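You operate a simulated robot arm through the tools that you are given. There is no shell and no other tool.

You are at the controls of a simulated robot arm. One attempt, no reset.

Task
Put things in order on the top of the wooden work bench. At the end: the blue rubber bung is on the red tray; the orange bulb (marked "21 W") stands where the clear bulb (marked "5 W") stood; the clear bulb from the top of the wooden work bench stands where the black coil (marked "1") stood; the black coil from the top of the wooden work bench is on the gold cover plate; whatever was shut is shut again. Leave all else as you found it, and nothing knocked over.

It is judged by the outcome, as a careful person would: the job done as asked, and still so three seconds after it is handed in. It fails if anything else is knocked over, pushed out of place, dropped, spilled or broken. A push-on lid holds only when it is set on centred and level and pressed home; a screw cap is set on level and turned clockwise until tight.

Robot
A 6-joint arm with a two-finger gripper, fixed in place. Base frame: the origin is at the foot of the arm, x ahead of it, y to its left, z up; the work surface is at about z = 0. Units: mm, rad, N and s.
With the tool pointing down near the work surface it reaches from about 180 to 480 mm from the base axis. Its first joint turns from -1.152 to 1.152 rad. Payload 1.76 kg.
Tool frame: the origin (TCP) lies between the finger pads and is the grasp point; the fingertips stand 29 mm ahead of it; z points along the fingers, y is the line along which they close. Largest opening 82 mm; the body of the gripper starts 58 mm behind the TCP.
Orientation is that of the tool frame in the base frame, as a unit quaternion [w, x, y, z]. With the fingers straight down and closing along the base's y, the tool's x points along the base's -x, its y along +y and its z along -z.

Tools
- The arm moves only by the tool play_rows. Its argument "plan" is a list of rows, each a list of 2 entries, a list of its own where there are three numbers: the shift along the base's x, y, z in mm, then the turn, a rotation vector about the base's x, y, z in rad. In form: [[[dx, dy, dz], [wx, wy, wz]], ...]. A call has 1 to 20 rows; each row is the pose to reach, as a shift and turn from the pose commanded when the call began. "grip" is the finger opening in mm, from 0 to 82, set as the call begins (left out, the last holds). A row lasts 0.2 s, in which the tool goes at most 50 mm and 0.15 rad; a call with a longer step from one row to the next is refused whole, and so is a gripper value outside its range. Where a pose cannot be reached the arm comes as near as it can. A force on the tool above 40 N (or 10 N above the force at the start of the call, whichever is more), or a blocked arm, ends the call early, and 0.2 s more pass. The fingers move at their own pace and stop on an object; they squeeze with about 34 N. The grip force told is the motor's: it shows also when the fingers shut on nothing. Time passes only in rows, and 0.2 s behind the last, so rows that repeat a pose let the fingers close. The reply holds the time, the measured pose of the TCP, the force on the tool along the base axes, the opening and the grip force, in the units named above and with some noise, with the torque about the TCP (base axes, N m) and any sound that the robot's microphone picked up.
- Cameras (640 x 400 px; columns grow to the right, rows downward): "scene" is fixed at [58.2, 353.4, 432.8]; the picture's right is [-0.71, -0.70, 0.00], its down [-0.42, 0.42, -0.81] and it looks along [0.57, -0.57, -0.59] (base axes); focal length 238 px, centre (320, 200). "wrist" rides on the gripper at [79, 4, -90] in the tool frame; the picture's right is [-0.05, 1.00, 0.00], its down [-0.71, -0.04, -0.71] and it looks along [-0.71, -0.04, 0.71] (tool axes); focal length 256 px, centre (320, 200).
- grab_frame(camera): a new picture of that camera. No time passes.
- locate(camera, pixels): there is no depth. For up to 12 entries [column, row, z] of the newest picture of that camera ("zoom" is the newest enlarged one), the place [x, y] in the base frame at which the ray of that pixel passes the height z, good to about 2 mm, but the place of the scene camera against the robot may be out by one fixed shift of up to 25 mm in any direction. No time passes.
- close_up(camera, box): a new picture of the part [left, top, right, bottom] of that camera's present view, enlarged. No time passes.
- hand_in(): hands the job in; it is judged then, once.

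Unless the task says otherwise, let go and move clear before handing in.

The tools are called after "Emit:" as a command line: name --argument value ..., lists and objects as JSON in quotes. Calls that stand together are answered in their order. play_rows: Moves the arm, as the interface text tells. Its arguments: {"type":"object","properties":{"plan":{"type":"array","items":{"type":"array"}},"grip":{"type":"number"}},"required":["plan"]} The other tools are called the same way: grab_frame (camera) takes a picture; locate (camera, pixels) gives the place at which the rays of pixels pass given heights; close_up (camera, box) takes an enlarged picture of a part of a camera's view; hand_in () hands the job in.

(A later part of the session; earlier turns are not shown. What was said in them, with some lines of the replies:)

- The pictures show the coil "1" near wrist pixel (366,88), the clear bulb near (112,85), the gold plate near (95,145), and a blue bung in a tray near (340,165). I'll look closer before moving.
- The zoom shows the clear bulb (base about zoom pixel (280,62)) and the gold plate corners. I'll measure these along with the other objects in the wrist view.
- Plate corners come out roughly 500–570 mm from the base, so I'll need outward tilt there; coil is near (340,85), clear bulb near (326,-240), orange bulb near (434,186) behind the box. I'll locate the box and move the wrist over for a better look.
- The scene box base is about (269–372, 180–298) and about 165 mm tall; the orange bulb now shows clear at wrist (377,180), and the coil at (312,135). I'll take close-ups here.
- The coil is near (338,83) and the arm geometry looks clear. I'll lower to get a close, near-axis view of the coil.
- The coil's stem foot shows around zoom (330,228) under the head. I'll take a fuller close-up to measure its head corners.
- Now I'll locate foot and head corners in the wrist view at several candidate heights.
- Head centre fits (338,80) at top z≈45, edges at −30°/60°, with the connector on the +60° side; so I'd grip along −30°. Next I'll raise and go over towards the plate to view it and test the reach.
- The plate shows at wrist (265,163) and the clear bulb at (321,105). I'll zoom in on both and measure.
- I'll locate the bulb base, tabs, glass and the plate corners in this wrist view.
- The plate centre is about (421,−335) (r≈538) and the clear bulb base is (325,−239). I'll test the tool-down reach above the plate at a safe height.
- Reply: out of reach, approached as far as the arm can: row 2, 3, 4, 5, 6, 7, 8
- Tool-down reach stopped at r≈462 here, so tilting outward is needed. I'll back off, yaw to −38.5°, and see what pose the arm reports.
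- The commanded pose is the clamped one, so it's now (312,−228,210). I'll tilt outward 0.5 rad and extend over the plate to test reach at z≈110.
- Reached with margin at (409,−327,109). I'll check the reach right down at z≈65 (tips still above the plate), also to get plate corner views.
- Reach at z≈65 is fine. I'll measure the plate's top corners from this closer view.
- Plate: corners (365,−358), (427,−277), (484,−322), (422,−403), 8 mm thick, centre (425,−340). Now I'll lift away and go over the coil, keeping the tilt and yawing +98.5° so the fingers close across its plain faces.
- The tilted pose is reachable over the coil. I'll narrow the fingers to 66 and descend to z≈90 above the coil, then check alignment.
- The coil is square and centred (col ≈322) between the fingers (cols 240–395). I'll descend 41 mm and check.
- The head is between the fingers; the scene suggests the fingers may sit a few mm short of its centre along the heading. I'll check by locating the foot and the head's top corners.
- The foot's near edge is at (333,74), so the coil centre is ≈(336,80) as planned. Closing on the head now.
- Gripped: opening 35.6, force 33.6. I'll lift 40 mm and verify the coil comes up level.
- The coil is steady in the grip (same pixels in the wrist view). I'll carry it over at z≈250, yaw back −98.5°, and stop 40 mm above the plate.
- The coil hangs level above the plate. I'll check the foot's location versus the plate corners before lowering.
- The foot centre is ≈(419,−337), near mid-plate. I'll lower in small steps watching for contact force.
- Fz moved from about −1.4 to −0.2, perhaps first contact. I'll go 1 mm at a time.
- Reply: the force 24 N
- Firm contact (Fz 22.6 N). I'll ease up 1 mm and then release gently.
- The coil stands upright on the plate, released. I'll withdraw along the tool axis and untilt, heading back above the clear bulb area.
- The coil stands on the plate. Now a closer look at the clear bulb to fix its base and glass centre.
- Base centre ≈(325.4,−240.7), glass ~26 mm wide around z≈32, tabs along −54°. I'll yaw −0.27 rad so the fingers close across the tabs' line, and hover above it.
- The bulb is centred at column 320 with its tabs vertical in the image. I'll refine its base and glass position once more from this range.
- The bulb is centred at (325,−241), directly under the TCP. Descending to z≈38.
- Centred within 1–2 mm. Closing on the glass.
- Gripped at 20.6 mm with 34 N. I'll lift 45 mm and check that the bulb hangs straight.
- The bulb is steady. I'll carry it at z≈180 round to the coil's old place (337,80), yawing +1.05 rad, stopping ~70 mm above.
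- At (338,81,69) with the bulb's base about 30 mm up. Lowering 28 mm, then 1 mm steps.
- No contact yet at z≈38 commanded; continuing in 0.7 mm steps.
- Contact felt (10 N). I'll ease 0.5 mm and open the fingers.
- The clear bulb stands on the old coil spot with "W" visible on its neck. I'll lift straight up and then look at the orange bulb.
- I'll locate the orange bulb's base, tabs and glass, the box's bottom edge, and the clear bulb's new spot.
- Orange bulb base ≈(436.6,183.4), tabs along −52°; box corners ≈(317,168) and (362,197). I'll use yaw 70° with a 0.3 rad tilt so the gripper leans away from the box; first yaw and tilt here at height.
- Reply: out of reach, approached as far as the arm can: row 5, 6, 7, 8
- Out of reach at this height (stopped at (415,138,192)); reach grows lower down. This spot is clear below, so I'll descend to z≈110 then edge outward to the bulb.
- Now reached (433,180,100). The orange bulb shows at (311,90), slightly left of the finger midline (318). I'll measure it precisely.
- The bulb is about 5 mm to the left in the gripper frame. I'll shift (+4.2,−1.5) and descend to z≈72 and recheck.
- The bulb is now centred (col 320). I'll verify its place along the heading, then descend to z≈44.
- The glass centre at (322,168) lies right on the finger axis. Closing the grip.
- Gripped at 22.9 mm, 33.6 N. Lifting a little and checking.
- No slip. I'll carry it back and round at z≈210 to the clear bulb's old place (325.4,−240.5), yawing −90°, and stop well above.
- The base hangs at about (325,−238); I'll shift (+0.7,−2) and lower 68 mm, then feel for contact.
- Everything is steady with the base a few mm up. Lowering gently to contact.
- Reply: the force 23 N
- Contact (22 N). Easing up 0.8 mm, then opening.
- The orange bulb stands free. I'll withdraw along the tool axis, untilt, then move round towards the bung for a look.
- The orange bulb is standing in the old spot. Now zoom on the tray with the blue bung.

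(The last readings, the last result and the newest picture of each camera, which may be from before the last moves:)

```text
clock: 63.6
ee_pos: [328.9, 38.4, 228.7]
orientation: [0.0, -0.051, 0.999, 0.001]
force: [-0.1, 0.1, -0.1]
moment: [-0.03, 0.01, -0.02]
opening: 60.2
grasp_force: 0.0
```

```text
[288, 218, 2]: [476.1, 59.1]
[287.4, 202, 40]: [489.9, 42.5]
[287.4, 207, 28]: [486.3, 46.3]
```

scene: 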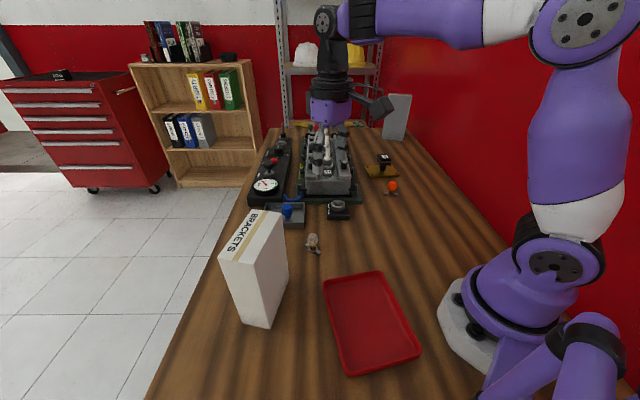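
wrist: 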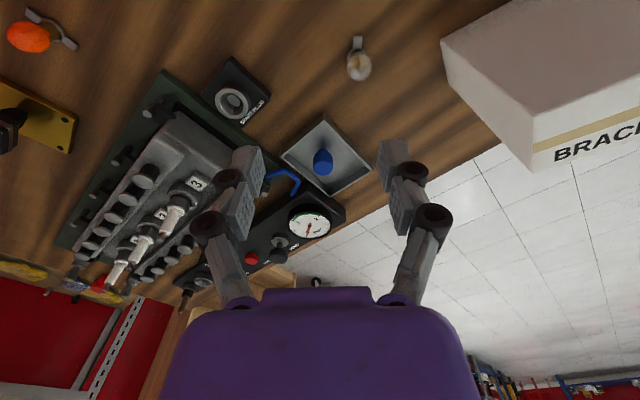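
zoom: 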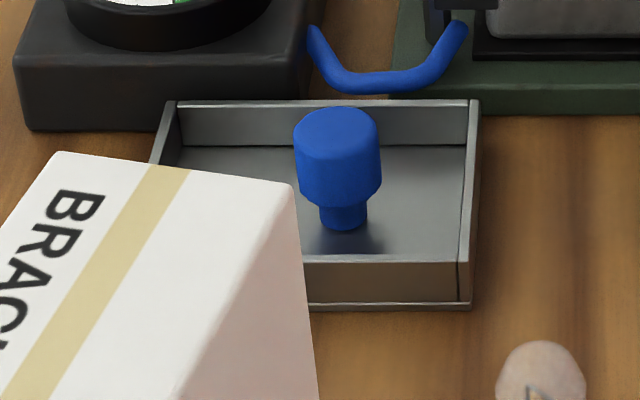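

Bung centre ≈(468,49), head ~28 mm wide, in an 83×112×20 tray with enough room for the fingers. I'll narrow to 50 mm, tilt 0.25 rad on the natural heading and move to 140 mm above.

Emit:
play_rows --grip 50 --plan '[[[0, 0, 0], [0.0131, -0.1243, 0]], [[0, 0, 0], [0.0261, -0.2486, 0]], [[40, 2, -20], [0.0261, -0.2486, 0]], [[80, 5, -45], [0.0261, -0.2486, 0]], [[115, 7, -70], [0.0261, -0.2486, 0]], [[134, 8.6, -90], [0.0261, -0.2486, 0]], [[134, 8.6, -130], [0.0261, -0.2486, 0]], [[134, 8.6, -130], [0.0261, -0.2486, 0]]]'

Emit:
grab_frame --camera "wrist"

Emit:
close_up --camera "scene" --box '[230, 130, 390, 250]'

```text
clock: 65.4
ee_pos: [463.3, 48.0, 100.4]
orientation: [0.124, -0.051, 0.991, 0.005]
force: [-1.0, -0.3, -0.1]
moment: [0.01, 0.01, 0.01]
opening: 50.0
grasp_force: 0.1
```

```text
taken
```

wrist: 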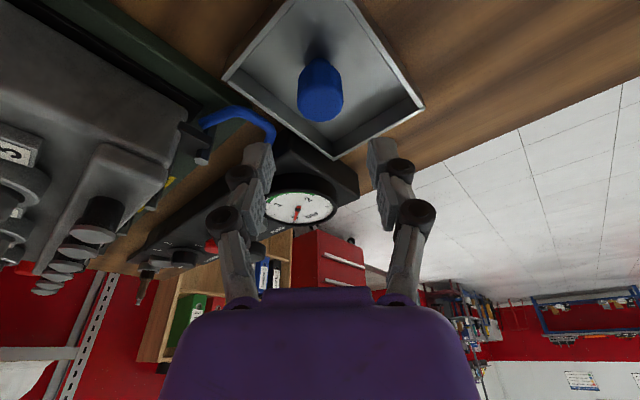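

```text
3.33 times, centred on (310, 190) of scene
```

zoom: 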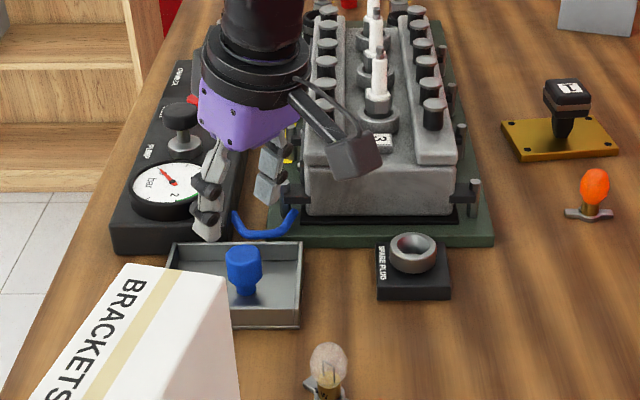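

Emit:
close_up --camera "wrist" --box '[260, 30, 380, 140]'

Emit:
locate --camera "wrist" --pixels '[[317, 47, 2], [320, 92, 26], [320, 92, 30], [298, 92, 26], [343, 92, 26]]'

```text
3.64 times, centred on (320, 85) of wrist
```

zoom: 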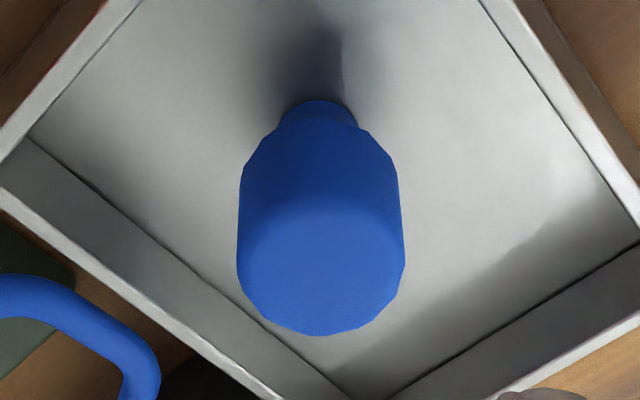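

```text
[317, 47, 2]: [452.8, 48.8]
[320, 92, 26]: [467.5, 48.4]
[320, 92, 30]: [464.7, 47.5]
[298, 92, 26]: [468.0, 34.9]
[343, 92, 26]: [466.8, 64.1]
```

The bung is centred (col 320) at ≈(468,49). Descending to z≈43 with the tips inside the tray.

Emit:
play_rows --plan '[[[0, 0, -20], [0, 0, 0]], [[0, 0, -38], [0, 0, 0]], [[0, 0, -50], [0, 0, 0]], [[0, 0, -57], [0, 0, 0]], [[0, 0, -57], [0, 0, 0]]]'

Emit:
grab_frame --camera "wrist"

Emit:
close_up --camera "scene" --box '[240, 170, 340, 240]'

```text
clock: 66.6
ee_pos: [464.1, 48.8, 43.1]
orientation: [0.125, -0.051, 0.991, 0.006]
force: [-0.5, 0.6, 0.1]
moment: [0.04, 0.02, 0.01]
opening: 49.9
grasp_force: 0.1
```

```text
taken
```

wrist: 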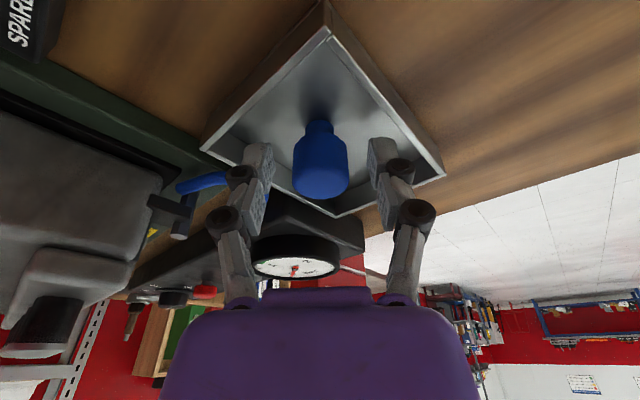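

```text
5.71 times, centred on (290, 205) of scene
```

zoom: 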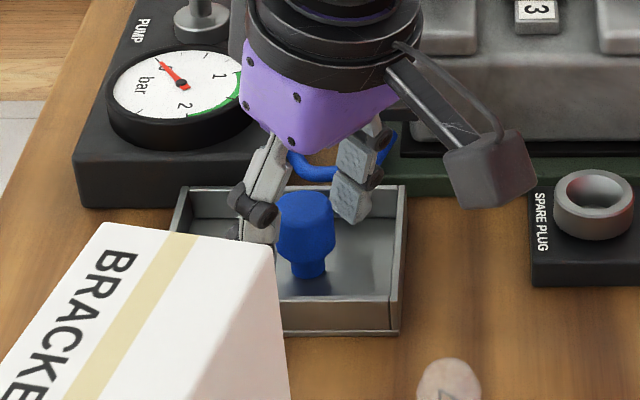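

The bung head is centred between the pads. Closing.

Emit:
play_rows --grip 15 --plan '[[[0, 0, 0], [0, 0, 0]], [[0, 0, 0], [0, 0, 0]], [[0, 0, 0], [0, 0, 0]], [[0, 0, 0], [0, 0, 0]]]'

Emit:
play_rows --plan '[[[0, 0, 6], [0, 0, 0]], [[0, 0, 18], [0, 0, 0]], [[0, 0, 40], [0, 0, 0]], [[0, 0, 40], [0, 0, 0]]]'

Emit:
close_up --camera "wrist" --box '[240, 80, 400, 220]'

Emit:
close_up --camera "scene" --box '[240, 170, 340, 240]'

```text
clock: 67.6
ee_pos: [463.3, 48.4, 43.6]
orientation: [0.125, -0.051, 0.991, 0.006]
force: [0.2, 0.4, 9.3]
moment: [0.05, -0.07, 0.01]
opening: 24.9
grasp_force: 34.2
```

```text
clock: 68.6
ee_pos: [464.1, 46.5, 81.8]
orientation: [0.125, -0.051, 0.991, 0.006]
force: [0.5, -0.4, -0.3]
moment: [0.0, 0.03, 0.01]
opening: 24.7
grasp_force: 33.7
```

```text
2.86 times, centred on (320, 150) of wrist
```

zoom: 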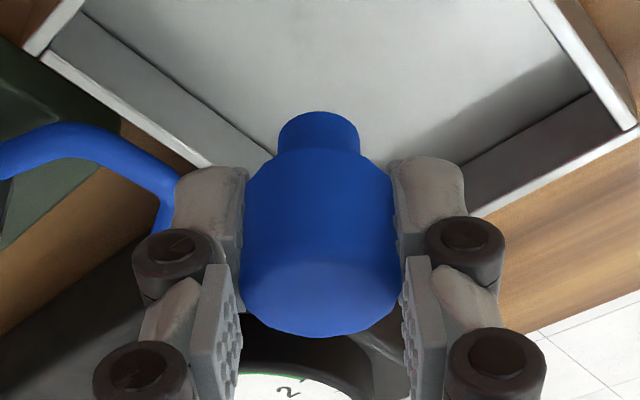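

```text
5.71 times, centred on (290, 205) of scene
```

zoom: 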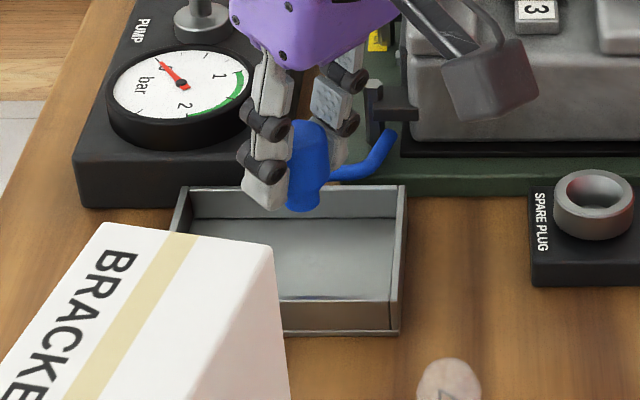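

The bung is lifted cleanly. I'll carry it back over the bench at z≈205 to above the red tray's far part, about (208,111,158), and look.

Emit:
play_rows --plan '[[[-15, -1, 30], [0, 0, 0]], [[-35, -2, 65], [0, 0, 0]], [[-65, -3, 95], [0, 0, 0]], [[-105, -5, 115], [0, 0, 0]], [[-148, -6, 122], [0, 0, 0]], [[-190, 0, 122], [0, 0, 0.1]], [[-225, 20, 117], [0, 0, 0.2]], [[-245, 45, 110], [0, 0, 0.3]], [[-255, 62, 95], [0, 0, 0.398]], [[-255, 62, 75], [0, 0, 0.398]], [[-255, 62, 75], [0, 0, 0.398]]]'

Emit:
grab_frame --camera "wrist"

Emit:
grab_frame --camera "scene"

```text
clock: 71.0
ee_pos: [208.3, 110.4, 157.5]
orientation: [0.12, -0.246, 0.961, 0.03]
force: [0.1, -0.4, 0.5]
moment: [-0.02, 0.0, -0.01]
opening: 25.2
grasp_force: 33.6
```

```text
taken
```

wrist: 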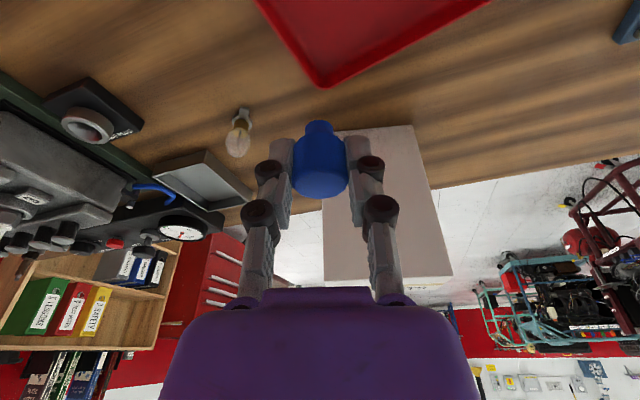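

```text
taken
```

scene: 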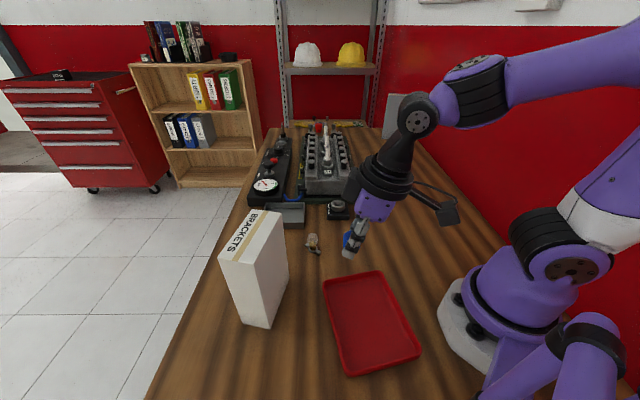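

Pose reached. The red tray's far corner shows at wrist (320,85). I'll zoom and locate the rim and floor edges.

Emit:
close_up --camera "wrist" --box '[240, 0, 500, 100]'

Emit:
locate --camera "wrist" --pixels '[[321, 87, 0], [321, 82, 12], [256, 2, 12], [400, 47, 12], [480, 8, 12], [325, 70, 2]]'

Emit:
close_up --camera "scene" --box '[300, 220, 440, 390]'

```text
2.46 times, centred on (370, 50) of wrist
```

zoom: 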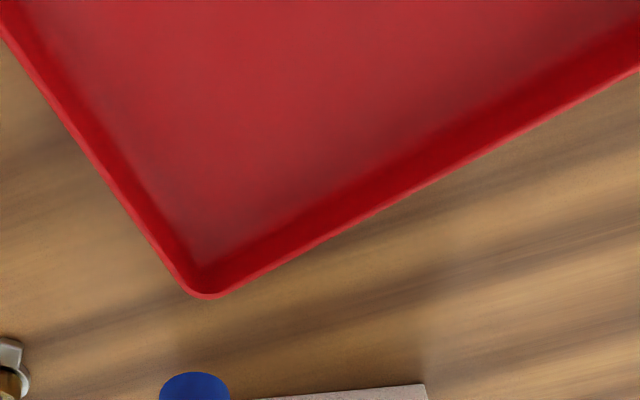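

```text
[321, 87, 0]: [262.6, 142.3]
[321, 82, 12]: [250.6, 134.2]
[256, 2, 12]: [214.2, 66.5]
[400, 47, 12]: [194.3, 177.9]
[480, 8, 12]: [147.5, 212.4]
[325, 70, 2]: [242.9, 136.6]
```

```text
2.35 times, centred on (370, 305) of scene
```

zoom: 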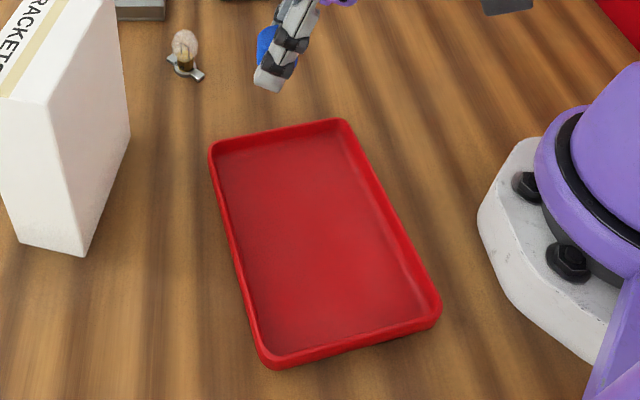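

The tray's far corner is at about (252,135) with a low rim. To keep the camera away from the arm's base I'll yaw −1.2 rad (heading −40°) and hover over the tray at about (182,113).

Emit:
play_rows --plan '[[[-3, 0, 0], [0, 0, -0.13]], [[-6, 1, 0], [0, 0, -0.27]], [[-10, 2, 0], [0, 0, -0.41]], [[-14, 3, 0], [0, 0, -0.55]], [[-18, 3.5, 0], [0, 0, -0.69]], [[-22, 4, 0], [0, 0, -0.83]], [[-26, 4.5, 0], [0, 0, -0.97]], [[-29.4, 5.1, 0], [0, 0, -1.1]], [[-29.4, 5.1, 0], [0, 0, -1.2]], [[-29.4, 5.1, 0], [0, 0, -1.2]]]'

Emit:
grab_frame --camera "wrist"

Emit:
grab_frame --camera "scene"

```text
clock: 73.2
ee_pos: [179.0, 115.8, 158.6]
orientation: [0.118, 0.341, 0.932, -0.043]
force: [-0.3, -0.5, 0.6]
moment: [-0.02, -0.01, 0.02]
opening: 24.8
grasp_force: 34.0
```

```text
taken
```

wrist: 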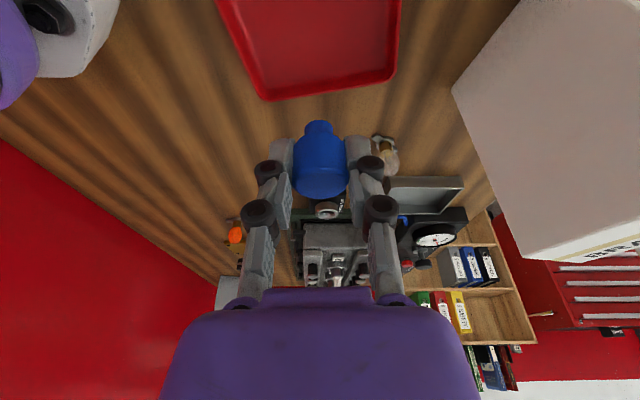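

```text
taken
```

scene: 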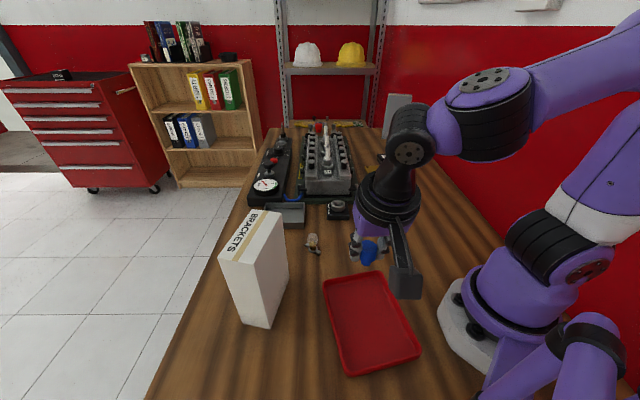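

Reached with clear room. I'll locate the tray's far edge corners from here.

Emit:
close_up --camera "wrist" --box '[210, 0, 410, 120]'

Emit:
locate --camera "wrist" --pixels '[[266, 100, 10], [393, 76, 10], [266, 100, 0], [393, 76, 0], [224, 2, 10], [401, 2, 10]]'

```text
3.20 times, centred on (310, 60) of wrist
```

zoom: 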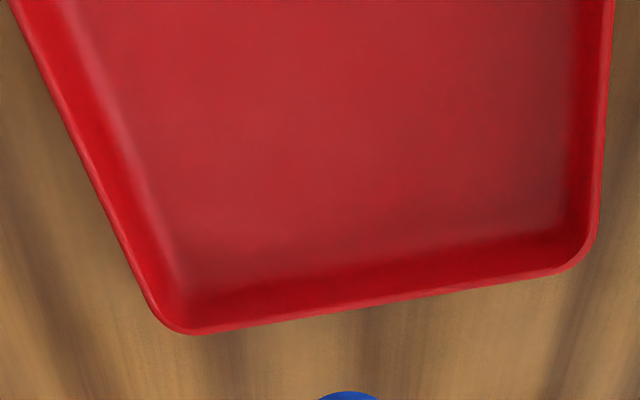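

```text
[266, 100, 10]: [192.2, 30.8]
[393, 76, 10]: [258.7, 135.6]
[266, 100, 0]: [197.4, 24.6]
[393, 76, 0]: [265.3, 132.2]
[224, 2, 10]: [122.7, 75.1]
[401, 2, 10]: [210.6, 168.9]
```

The bung hangs over the tray's middle-far area (≈60 mm from each long side, ≈52 mm from the far edge). Descending to z≈55.

Emit:
play_rows --plan '[[[0, 0, -30], [0, 0, 0]], [[0, 0, -60], [0, 0, 0]], [[0, 0, -85], [0, 0, 0]], [[0, 0, -103], [0, 0, 0]], [[0, 0, -103], [0, 0, 0]]]'

Emit:
grab_frame --camera "wrist"

Emit:
close_up --camera "scene" --box '[300, 210, 460, 390]'

```text
clock: 74.4
ee_pos: [177.9, 116.4, 53.8]
orientation: [0.117, 0.34, 0.932, -0.043]
force: [-0.9, -0.5, -0.3]
moment: [-0.01, 0.01, 0.01]
opening: 24.8
grasp_force: 34.2
```

```text
taken
```

wrist: 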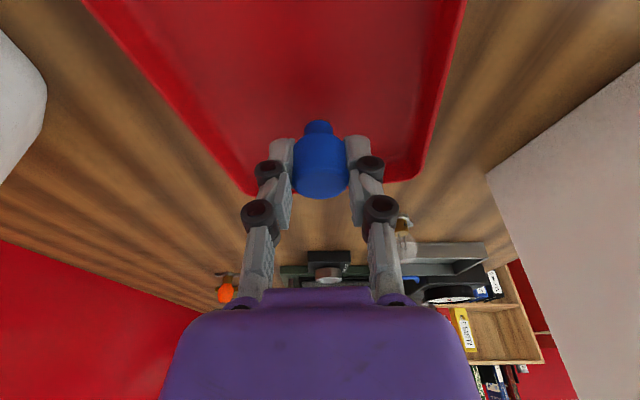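

```text
2.22 times, centred on (380, 300) of scene
```

zoom: 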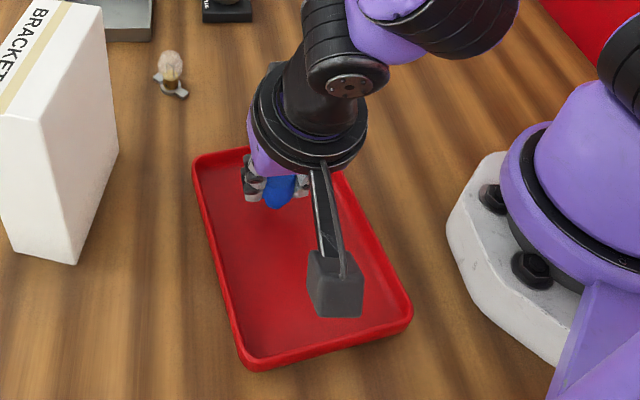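

Good position inside the tray. Lowering in small steps until contact.

Emit:
play_rows --plan '[[[0, 0, -4], [0, 0, 0]], [[0, 0, -8], [0, 0, 0]], [[0, 0, -8], [0, 0, 0]]]'

Emit:
play_rows --plan '[[[0, 0, -1.2], [0, 0, 0]], [[0, 0, -1.2], [0, 0, 0]]]'

Emit:
play_rows --plan '[[[0, 0, -1], [0, 0, 0]], [[0, 0, -1], [0, 0, 0]]]'

```text
clock: 75.2
ee_pos: [177.8, 115.8, 45.9]
orientation: [0.117, 0.339, 0.932, -0.042]
force: [0.2, -0.7, -0.4]
moment: [0.02, 0.0, 0.05]
opening: 24.9
grasp_force: 34.1
```

```text
clock: 75.8
ee_pos: [177.6, 116.7, 44.1]
orientation: [0.116, 0.34, 0.932, -0.042]
force: [-0.4, 0.1, 0.1]
moment: [-0.01, 0.0, 0.0]
opening: 24.8
grasp_force: 33.8
```

```text
clock: 76.4
ee_pos: [179.2, 115.8, 45.0]
orientation: [0.117, 0.34, 0.932, -0.043]
force: [0.1, 0.3, 0.2]
moment: [0.0, -0.02, 0.02]
opening: 24.9
grasp_force: 34.2
```

Emit:
play_rows --plan '[[[0, 0, -0.8], [0, 0, 0]], [[0, 0, -0.8], [0, 0, 0]]]'

Emit:
play_rows --plan '[[[0, 0, -0.8], [0, 0, 0]], [[0, 0, -0.8], [0, 0, 0]]]'

Emit:
close_up --camera "wrist" --box '[240, 80, 400, 220]'

```text
clock: 77.0
ee_pos: [178.3, 115.9, 43.3]
orientation: [0.117, 0.34, 0.932, -0.043]
force: [0.0, 0.5, 0.7]
moment: [0.01, 0.01, 0.0]
opening: 24.9
grasp_force: 34.0
```

```text
clock: 77.6
ee_pos: [178.6, 115.8, 44.0]
orientation: [0.118, 0.34, 0.932, -0.042]
force: [-4.4, 1.0, 7.7]
moment: [0.01, 0.11, 0.0]
opening: 25.2
grasp_force: 33.9
```

```text
2.86 times, centred on (320, 150) of wrist
```

zoom: 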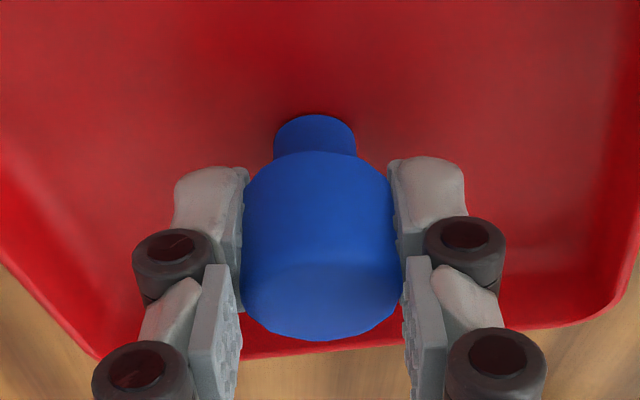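

Contact at 7.7 N with the stem on the tray floor. Releasing.

Emit:
play_rows --grip 46 --plan '[[[0, 0, 0], [0, 0, 0]], [[0, 0, 0], [0, 0, 0]], [[0, 0, 0], [0, 0, 0]]]'

Emit:
close_up --camera "wrist" --box '[240, 80, 400, 220]'

Emit:
close_up --camera "scene" --box '[300, 210, 460, 390]'

```text
clock: 78.4
ee_pos: [178.9, 116.3, 42.1]
orientation: [0.118, 0.341, 0.932, -0.042]
force: [0.1, -0.7, 0.3]
moment: [-0.01, 0.04, 0.03]
opening: 45.9
grasp_force: 0.1
```

```text
2.86 times, centred on (320, 150) of wrist
```

zoom: 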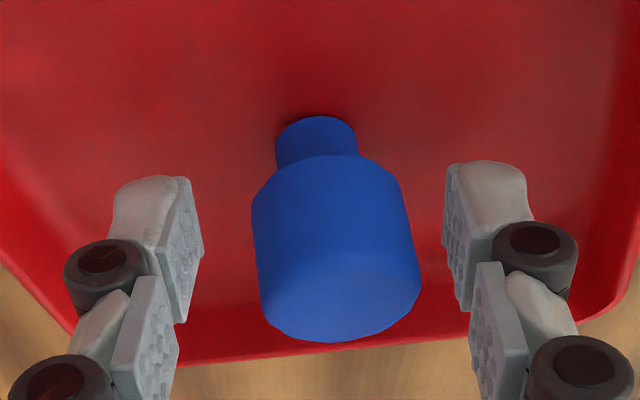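

```text
2.22 times, centred on (380, 300) of scene
```

zoom: 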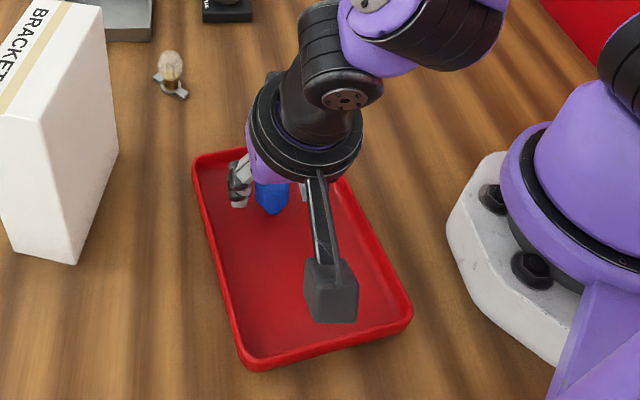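

The bung looks slightly leaning to the right in the wrist view (stem at (316,135), head at (337,250) of the zoom). I'll let time pass and look again before withdrawing.

Emit:
play_rows --plan '[[[0, 0, 0], [0, 0, 0]], [[0, 0, 0], [0, 0, 0]]]'

Emit:
close_up --camera "wrist" --box '[240, 80, 400, 220]'

Emit:
close_up --camera "scene" --box '[330, 260, 410, 330]'

```text
clock: 79.0
ee_pos: [178.1, 116.5, 42.2]
orientation: [0.117, 0.341, 0.932, -0.042]
force: [0.0, 0.1, -0.5]
moment: [-0.01, -0.02, 0.0]
opening: 45.9
grasp_force: 0.0
```

```text
2.86 times, centred on (320, 150) of wrist
```

zoom: 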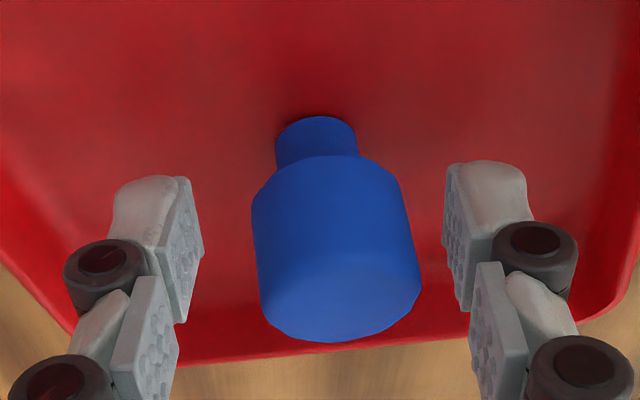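

```text
5.71 times, centred on (370, 295) of scene
```

zoom: 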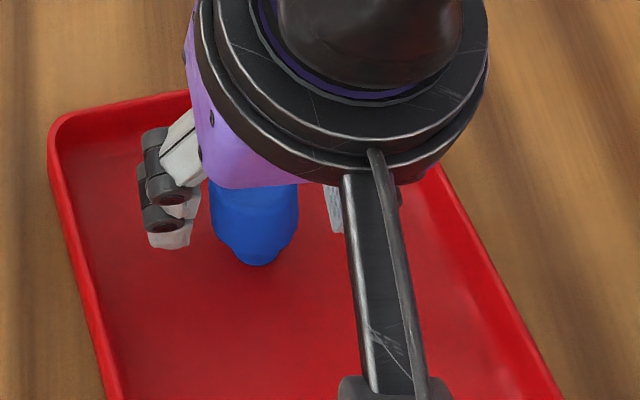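

The lean looks static. I'll take a tight look and wait 1 s more to see whether it is still or moving.

Emit:
close_up --camera "wrist" --box '[280, 100, 360, 200]'

Emit:
play_rows --plan '[[[0, 0, 0], [0, 0, 0]], [[0, 0, 0], [0, 0, 0]], [[0, 0, 0], [0, 0, 0]], [[0, 0, 0], [0, 0, 0]], [[0, 0, 0], [0, 0, 0]]]'

Emit:
close_up --camera "wrist" --box '[280, 100, 360, 200]'

```text
4.00 times, centred on (320, 150) of wrist
```

zoom: 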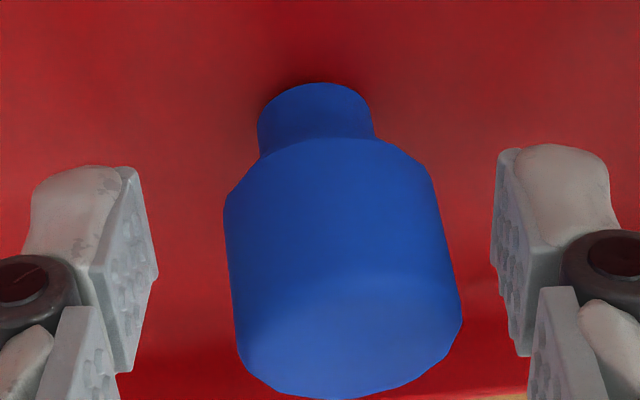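

```text
clock: 80.2
ee_pos: [179.7, 114.9, 43.3]
orientation: [0.117, 0.341, 0.932, -0.043]
force: [-0.7, -0.7, 0.3]
moment: [0.03, 0.01, 0.0]
opening: 46.0
grasp_force: 0.1
```

```text
4.00 times, centred on (320, 150) of wrist
```

zoom: 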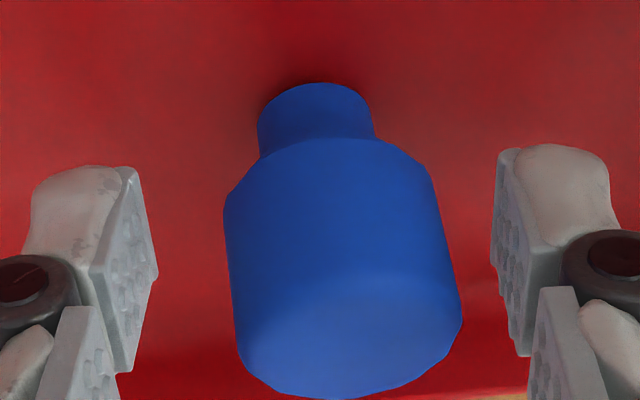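

The bung is static but leaning about 8°. I'll re-grip to square it up between the pads, then set it down again with minimal residual force and open in small steps.

Emit:
play_rows --grip 15 --plan '[[[0, 0, 0], [0, 0, 0]], [[0, 0, 0], [0, 0, 0]], [[0, 0, 0], [0, 0, 0]]]'

Emit:
close_up --camera "wrist" --box '[280, 100, 360, 200]'

```text
clock: 81.0
ee_pos: [179.8, 116.0, 43.1]
orientation: [0.117, 0.34, 0.932, -0.042]
force: [-0.1, -0.6, 6.0]
moment: [-0.02, -0.02, 0.02]
opening: 25.6
grasp_force: 33.4
```

```text
4.00 times, centred on (320, 150) of wrist
```

zoom: 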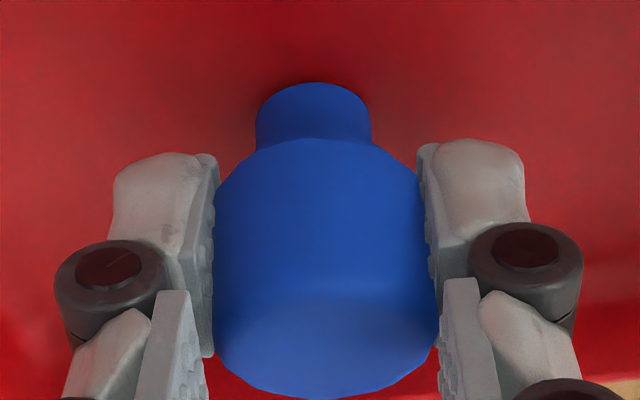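

Gripped at 25.6 and nearly square. I'll lift it 4 mm clear, check, and set down again softly.

Emit:
play_rows --plan '[[[0, 0, 2], [0, 0, 0]], [[0, 0, 5], [0, 0, 0]], [[0, 0, 5], [0, 0, 0]]]'

Emit:
close_up --camera "wrist" --box '[280, 100, 360, 200]'

Emit:
close_up --camera "scene" --box '[330, 260, 410, 330]'

```text
clock: 81.8
ee_pos: [178.8, 115.9, 48.8]
orientation: [0.117, 0.339, 0.932, -0.043]
force: [0.7, -0.6, 0.3]
moment: [-0.03, 0.0, -0.02]
opening: 25.4
grasp_force: 33.6
```

```text
4.00 times, centred on (320, 150) of wrist
```

zoom: 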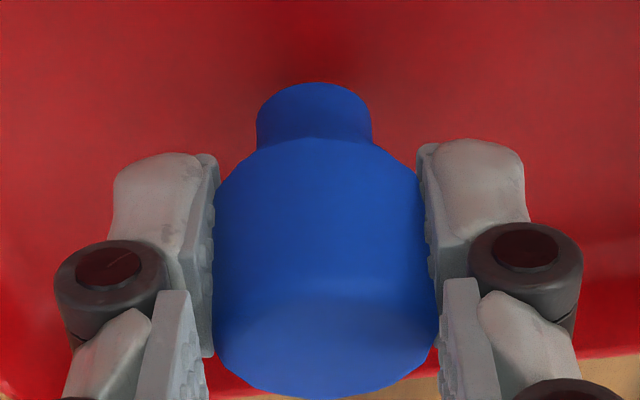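

```text
5.71 times, centred on (370, 295) of scene
```

zoom: 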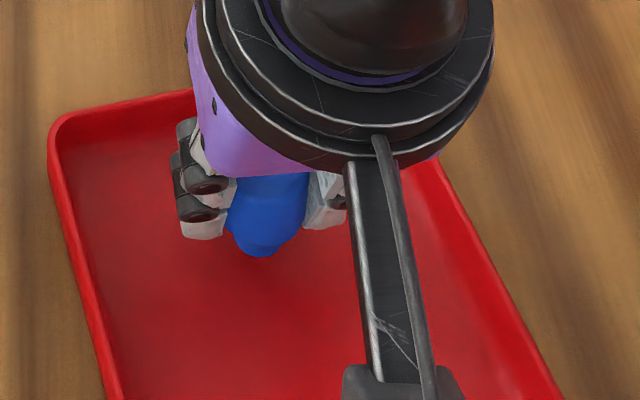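

The bung still leans ~3.5° towards the right pad. I'll roll the tool 0.06 rad to make it plumb, then lower softly.

Emit:
play_rows --plan '[[[0, 0, 0], [0.046, -0.0386, 0]], [[0, 0, -3], [0.046, -0.0386, 0]], [[0, 0, -3], [0.046, -0.0386, 0]]]'

Emit:
close_up --camera "scene" --box '[330, 260, 410, 330]'

Emit:
play_rows --plan '[[[0, 0, -0.7], [0, 0, 0]], [[0, 0, -0.7], [0, 0, 0]]]'

Emit:
play_rows --plan '[[[0, 0, -0.6], [0, 0, 0]], [[0, 0, -0.6], [0, 0, 0]]]'

```text
clock: 82.6
ee_pos: [179.4, 116.4, 45.1]
orientation: [0.127, 0.343, 0.93, -0.015]
force: [-0.9, 0.5, 0.0]
moment: [0.0, -0.02, 0.02]
opening: 25.5
grasp_force: 34.4
```

```text
5.71 times, centred on (370, 295) of scene
```

zoom: 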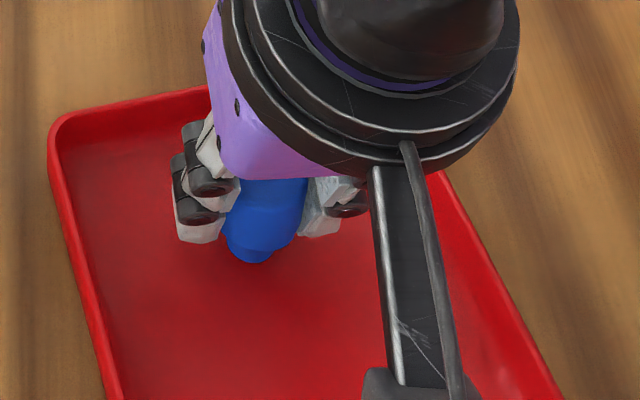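

```text
clock: 83.2
ee_pos: [180.0, 115.7, 44.5]
orientation: [0.127, 0.343, 0.93, -0.015]
force: [-0.7, -0.1, -0.2]
moment: [0.02, 0.0, 0.04]
opening: 25.1
grasp_force: 33.6
```

```text
clock: 83.8
ee_pos: [178.4, 115.4, 44.7]
orientation: [0.128, 0.343, 0.931, -0.014]
force: [0.1, -0.2, -0.1]
moment: [-0.04, 0.02, -0.01]
opening: 25.6
grasp_force: 33.9
```

Emit:
close_up --camera "scene" --box '[345, 280, 385, 310]'

Emit:
close_up --camera "wrist" --box '[280, 100, 360, 200]'

```text
13.33 times, centred on (365, 295) of scene
```

zoom: 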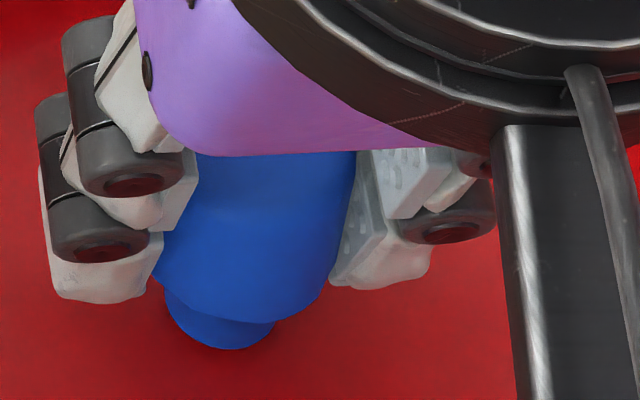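

```text
4.00 times, centred on (320, 150) of wrist
```

zoom: 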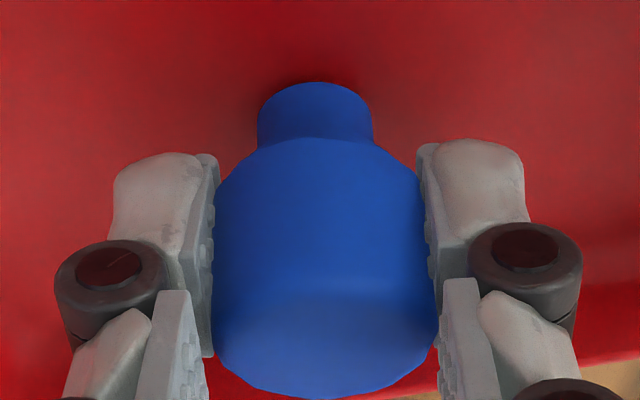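

Wrist geometry says the bung now leans ~2° the other way, so I'll roll back 0.035 rad and lower gently to light contact.

Emit:
play_rows --plan '[[[0, 0, 0], [-0.0268, 0.0225, 0]], [[0, 0, 0], [-0.0268, 0.0225, 0]]]'

Emit:
play_rows --plan '[[[0, 0, -0.6], [0, 0, 0]], [[0, 0, -0.6], [0, 0, 0]]]'

Emit:
play_rows --plan '[[[0, 0, -0.6], [0, 0, 0]], [[0, 0, -0.6], [0, 0, 0]]]'

```text
clock: 84.4
ee_pos: [179.7, 116.0, 44.4]
orientation: [0.121, 0.341, 0.932, -0.031]
force: [0.1, 0.1, 0.3]
moment: [-0.01, -0.03, 0.0]
opening: 25.2
grasp_force: 34.2
```

```text
clock: 85.0
ee_pos: [180.0, 114.7, 43.0]
orientation: [0.122, 0.341, 0.932, -0.031]
force: [0.4, -0.2, -0.3]
moment: [-0.01, -0.03, 0.01]
opening: 25.7
grasp_force: 34.2
```

```text
clock: 85.6
ee_pos: [180.7, 114.5, 43.3]
orientation: [0.122, 0.341, 0.932, -0.03]
force: [-2.7, -1.8, 17.6]
moment: [-0.12, 0.04, 0.01]
opening: 25.5
grasp_force: 34.0
```

Contact (17.6 N). Easing 0.6 mm, then opening in small steps.

Emit:
play_rows --plan '[[[0, 0, 0.6], [0, 0, 0]], [[0, 0, 0.6], [0, 0, 0]]]'

Emit:
play_rows --grip 27 --plan '[[[0, 0, 0], [0, 0, 0]], [[0, 0, 0], [0, 0, 0]]]'

Emit:
close_up --camera "wrist" --box '[280, 100, 360, 200]'

```text
clock: 86.2
ee_pos: [180.3, 114.7, 43.0]
orientation: [0.122, 0.341, 0.931, -0.029]
force: [3.6, 0.2, 11.6]
moment: [-0.01, -0.15, 0.01]
opening: 25.7
grasp_force: 33.9
```

```text
clock: 86.8
ee_pos: [179.8, 114.7, 42.1]
orientation: [0.121, 0.341, 0.932, -0.03]
force: [-0.7, 0.1, -0.5]
moment: [0.0, 0.03, -0.02]
opening: 27.5
grasp_force: 0.3
```

```text
4.00 times, centred on (320, 150) of wrist
```

zoom: 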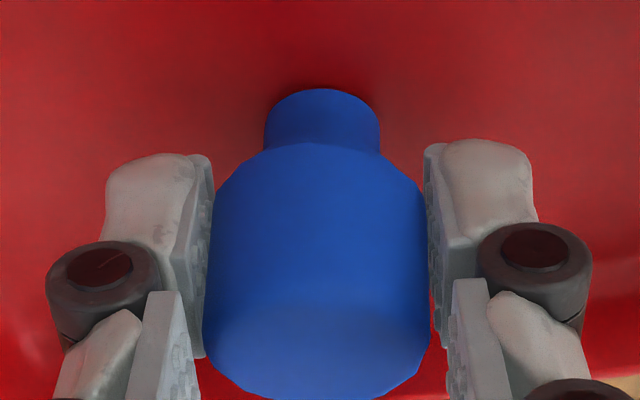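

Now it looks upright. Opening further in steps.

Emit:
play_rows --grip 34 --plan '[[[0, 0, 0], [0, 0, 0]], [[0, 0, 0], [0, 0, 0]], [[0, 0, 0], [0, 0, 0]]]'

Emit:
close_up --camera "wrist" --box '[280, 100, 360, 200]'

Emit:
play_rows --grip 46 --plan '[[[0, 0, 0], [0, 0, 0]], [[0, 0, 0], [0, 0, 0]], [[0, 0, 0], [0, 0, 0]]]'

Emit:
close_up --camera "wrist" --box '[280, 100, 360, 200]'

Emit:
close_up --camera "scene" --box '[345, 280, 385, 310]'

```text
clock: 87.6
ee_pos: [180.0, 114.7, 43.6]
orientation: [0.121, 0.341, 0.932, -0.031]
force: [0.6, -1.0, 0.3]
moment: [0.0, -0.01, 0.02]
opening: 34.1
grasp_force: 0.1
```

```text
4.00 times, centred on (320, 150) of wrist
```

zoom: 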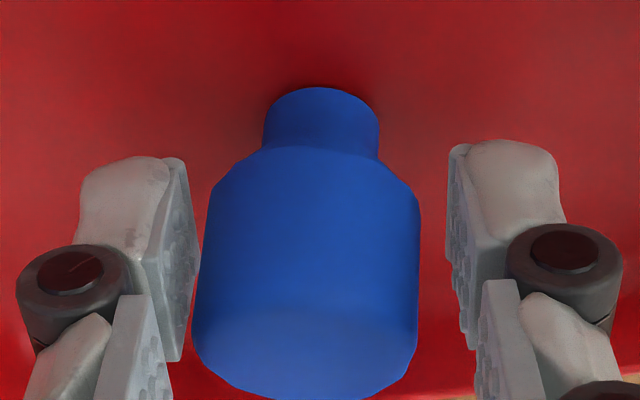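

```text
clock: 88.4
ee_pos: [179.6, 114.3, 43.0]
orientation: [0.121, 0.342, 0.932, -0.031]
force: [-0.2, -0.3, 0.2]
moment: [0.0, 0.0, 0.01]
opening: 46.0
grasp_force: 0.0
```

```text
4.00 times, centred on (320, 150) of wrist
```

zoom: 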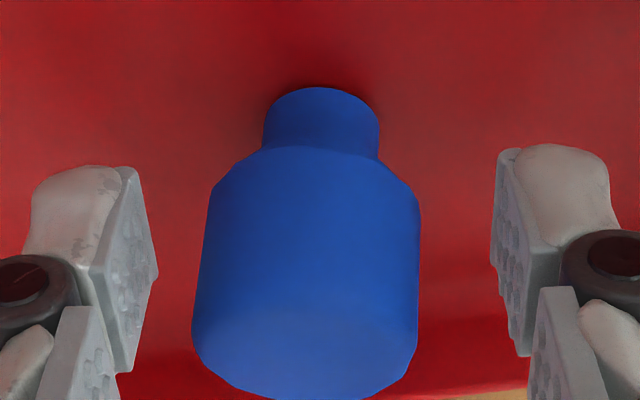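

```text
13.33 times, centred on (365, 295) of scene
```

zoom: 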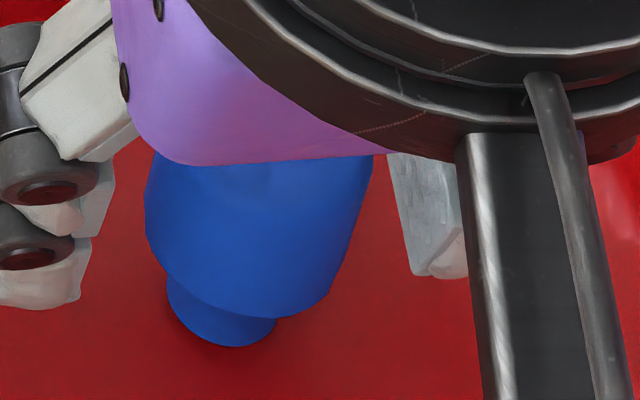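

The bung now stands free with only a few degrees of lean and is static without finger contact. I'll withdraw straight up slowly and then check it over several seconds.

Emit:
play_rows --plan '[[[0, 0, 8], [0, 0, 0]], [[0, 0, 18], [0, 0, 0]], [[0, 0, 32], [0, 0, 0]], [[0, 0, 55], [0, 0, 0]], [[0, 0, 90], [0, 0, 0]], [[0, 0, 130], [0, 0, 0]], [[0, 0, 130], [0, 0, 0]]]'

Emit:
close_up --camera "scene" --box '[330, 260, 410, 330]'

Emit:
grab_frame --camera "scene"

```text
clock: 90.0
ee_pos: [179.1, 114.5, 173.5]
orientation: [0.121, 0.342, 0.931, -0.031]
force: [0.2, -0.1, -0.1]
moment: [0.02, -0.01, 0.0]
opening: 46.0
grasp_force: 0.1
```

```text
5.71 times, centred on (370, 295) of scene
```

zoom: 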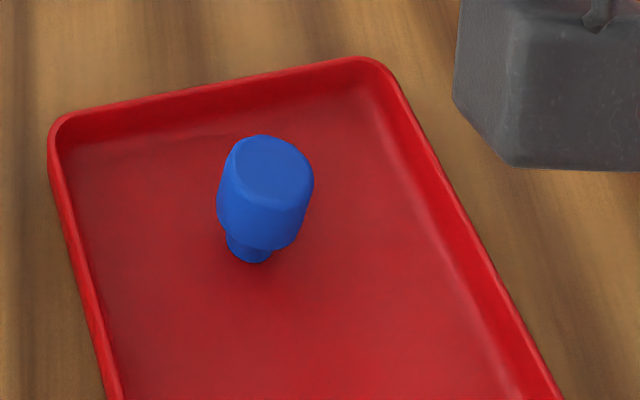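

```text
taken
```

scene: 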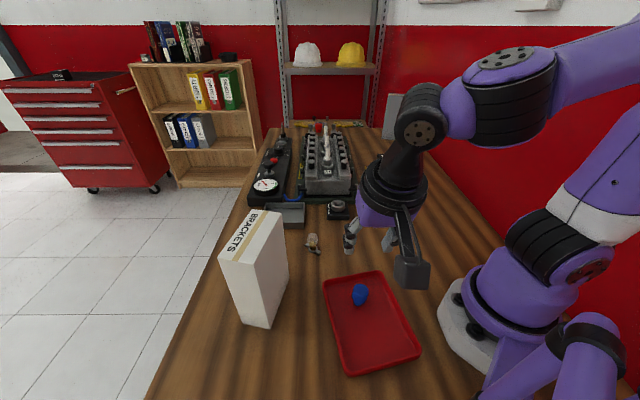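

The bung stands in the tray with a slight lean. I'll wait two seconds and compare.

Emit:
play_rows --plan '[[[0, 0, 5], [0, 0, 0]], [[0, 0, 5], [0, 0, 0]], [[0, 0, 5], [0, 0, 0]], [[0, 0, 5], [0, 0, 0]], [[0, 0, 5], [0, 0, 0]], [[0, 0, 5], [0, 0, 0]], [[0, 0, 5], [0, 0, 0]], [[0, 0, 5], [0, 0, 0]], [[0, 0, 5], [0, 0, 0]], [[0, 0, 5], [0, 0, 0]]]'

Emit:
close_up --camera "scene" --box '[340, 275, 380, 310]'

Emit:
grab_frame --camera "wrist"

```text
clock: 92.2
ee_pos: [179.1, 115.5, 178.8]
orientation: [0.121, 0.341, 0.932, -0.031]
force: [0.4, 0.3, -0.8]
moment: [-0.04, 0.0, -0.04]
opening: 46.0
grasp_force: 0.0
```

```text
11.43 times, centred on (360, 292) of scene
```

zoom: 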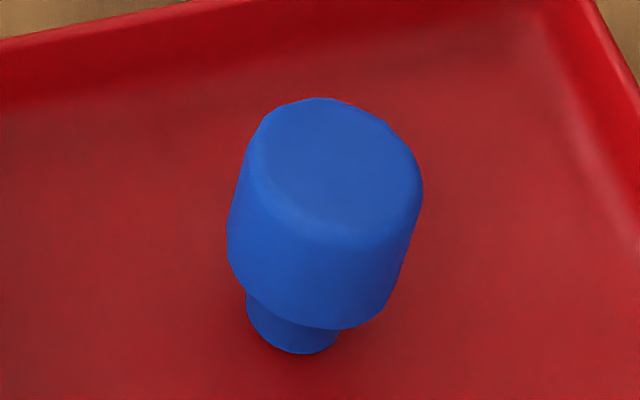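

```text
taken
```

wrist: 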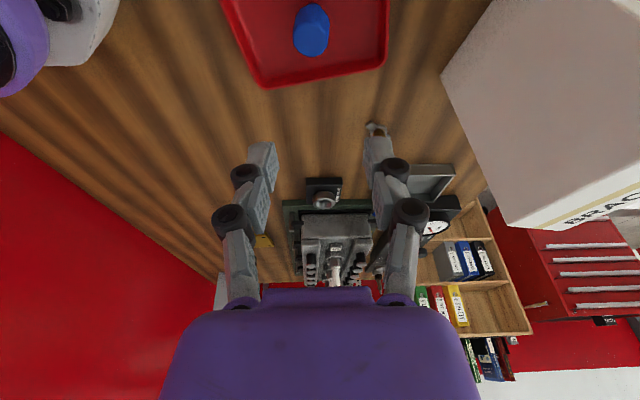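

The bung has stayed exactly still for over 3 s, standing in the tray. I'll move the arm up and away to a clear pose and then check every object.

Emit:
play_rows --plan '[[[10, -10, 30], [0, 0, 0]], [[25, -25, 60], [0.0537, 0.0638, 0]], [[45, -45, 80], [0.1073, 0.1277, 0]], [[70, -70, 85], [0.161, 0.1915, 0]], [[90, -85, 85], [0.161, 0.1915, 0]], [[90, -85, 85], [0.161, 0.1915, 0]]]'

Emit:
grab_frame --camera "scene"

Emit:
close_up --camera "scene" --box '[230, 170, 370, 260]'

Emit:
close_up --camera "scene" --box '[360, 155, 440, 205]'

Emit:
close_up --camera "scene" --box '[340, 275, 380, 310]'

Emit:
grab_frame --camera "wrist"

```text
clock: 93.6
ee_pos: [269.7, 29.1, 264.1]
orientation: [0.005, 0.347, 0.938, 0.012]
force: [-0.7, -0.4, 0.1]
moment: [-0.03, 0.03, 0.04]
opening: 46.1
grasp_force: 0.1
out of reach, approached as far as the arm can: row 4
```

```text
taken
```

scene: 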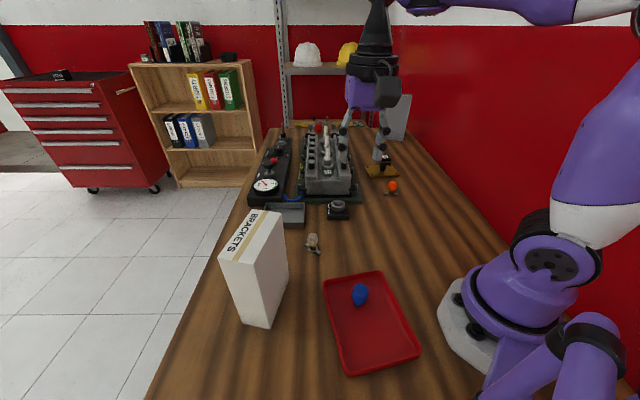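

```text
4.44 times, centred on (300, 215) of scene
```

zoom: 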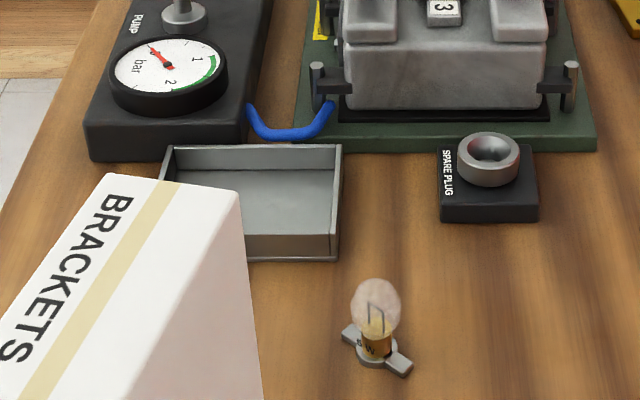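

```text
8.00 times, centred on (400, 180) of scene
```

zoom: 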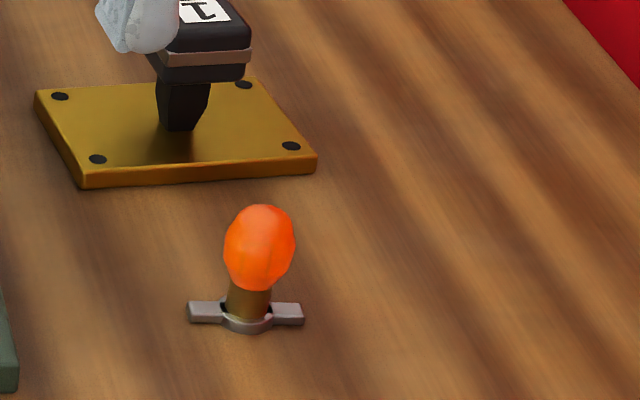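

```text
11.43 times, centred on (360, 292) of scene
```

zoom: 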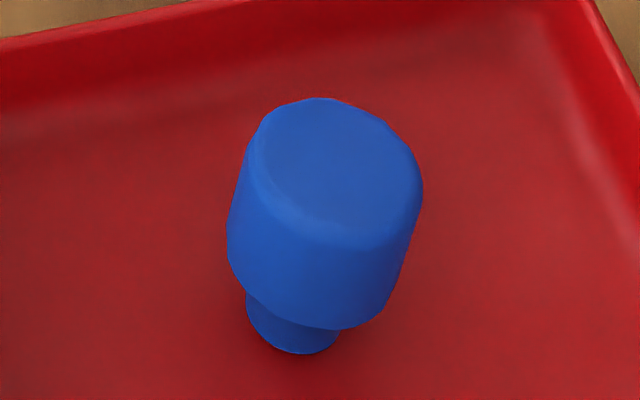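

```text
taken
```

wrist: 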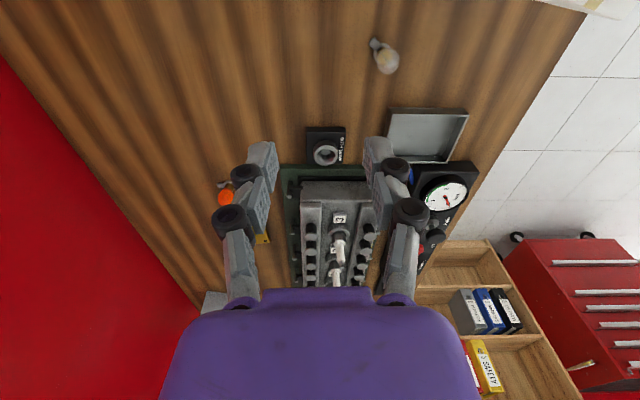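

The pictures show every item in its place. The coil "1" is upright on the gold plate and the orange bulb stands on the clear bulb's old spot (its base is at the same scene pixels). The clear bulb stands on the coil's old spot, and the bung rests still in the red tray with a lean of only a few degrees. The grey tray, the box and everything else are unchanged, I opened nothing, and the arm is clear, so I'm handing in.

Emit:
hand_in

```text
The job is handed in.
```

The job is handed in, and the last pictures showed everything where you asked:

- **Blue bung:** it stands in the far half of the red tray with a slight lean of about 3–5°. I set it down twice because it leaned the first time. It stayed still for more than 3 seconds before I handed in.
- **Orange bulb (21 W):** it stands where the clear bulb stood.
- **Clear bulb (5 W):** it stands where the coil stood, within about 2 mm.
- **Black coil (1):** it stands upright near the middle of the gold plate. It is turned about 100° from how it stood before.

I opened nothing, so there was nothing to shut again. I saw nothing else moved or knocked over. The gripper was empty and clear of the bench when I handed in.
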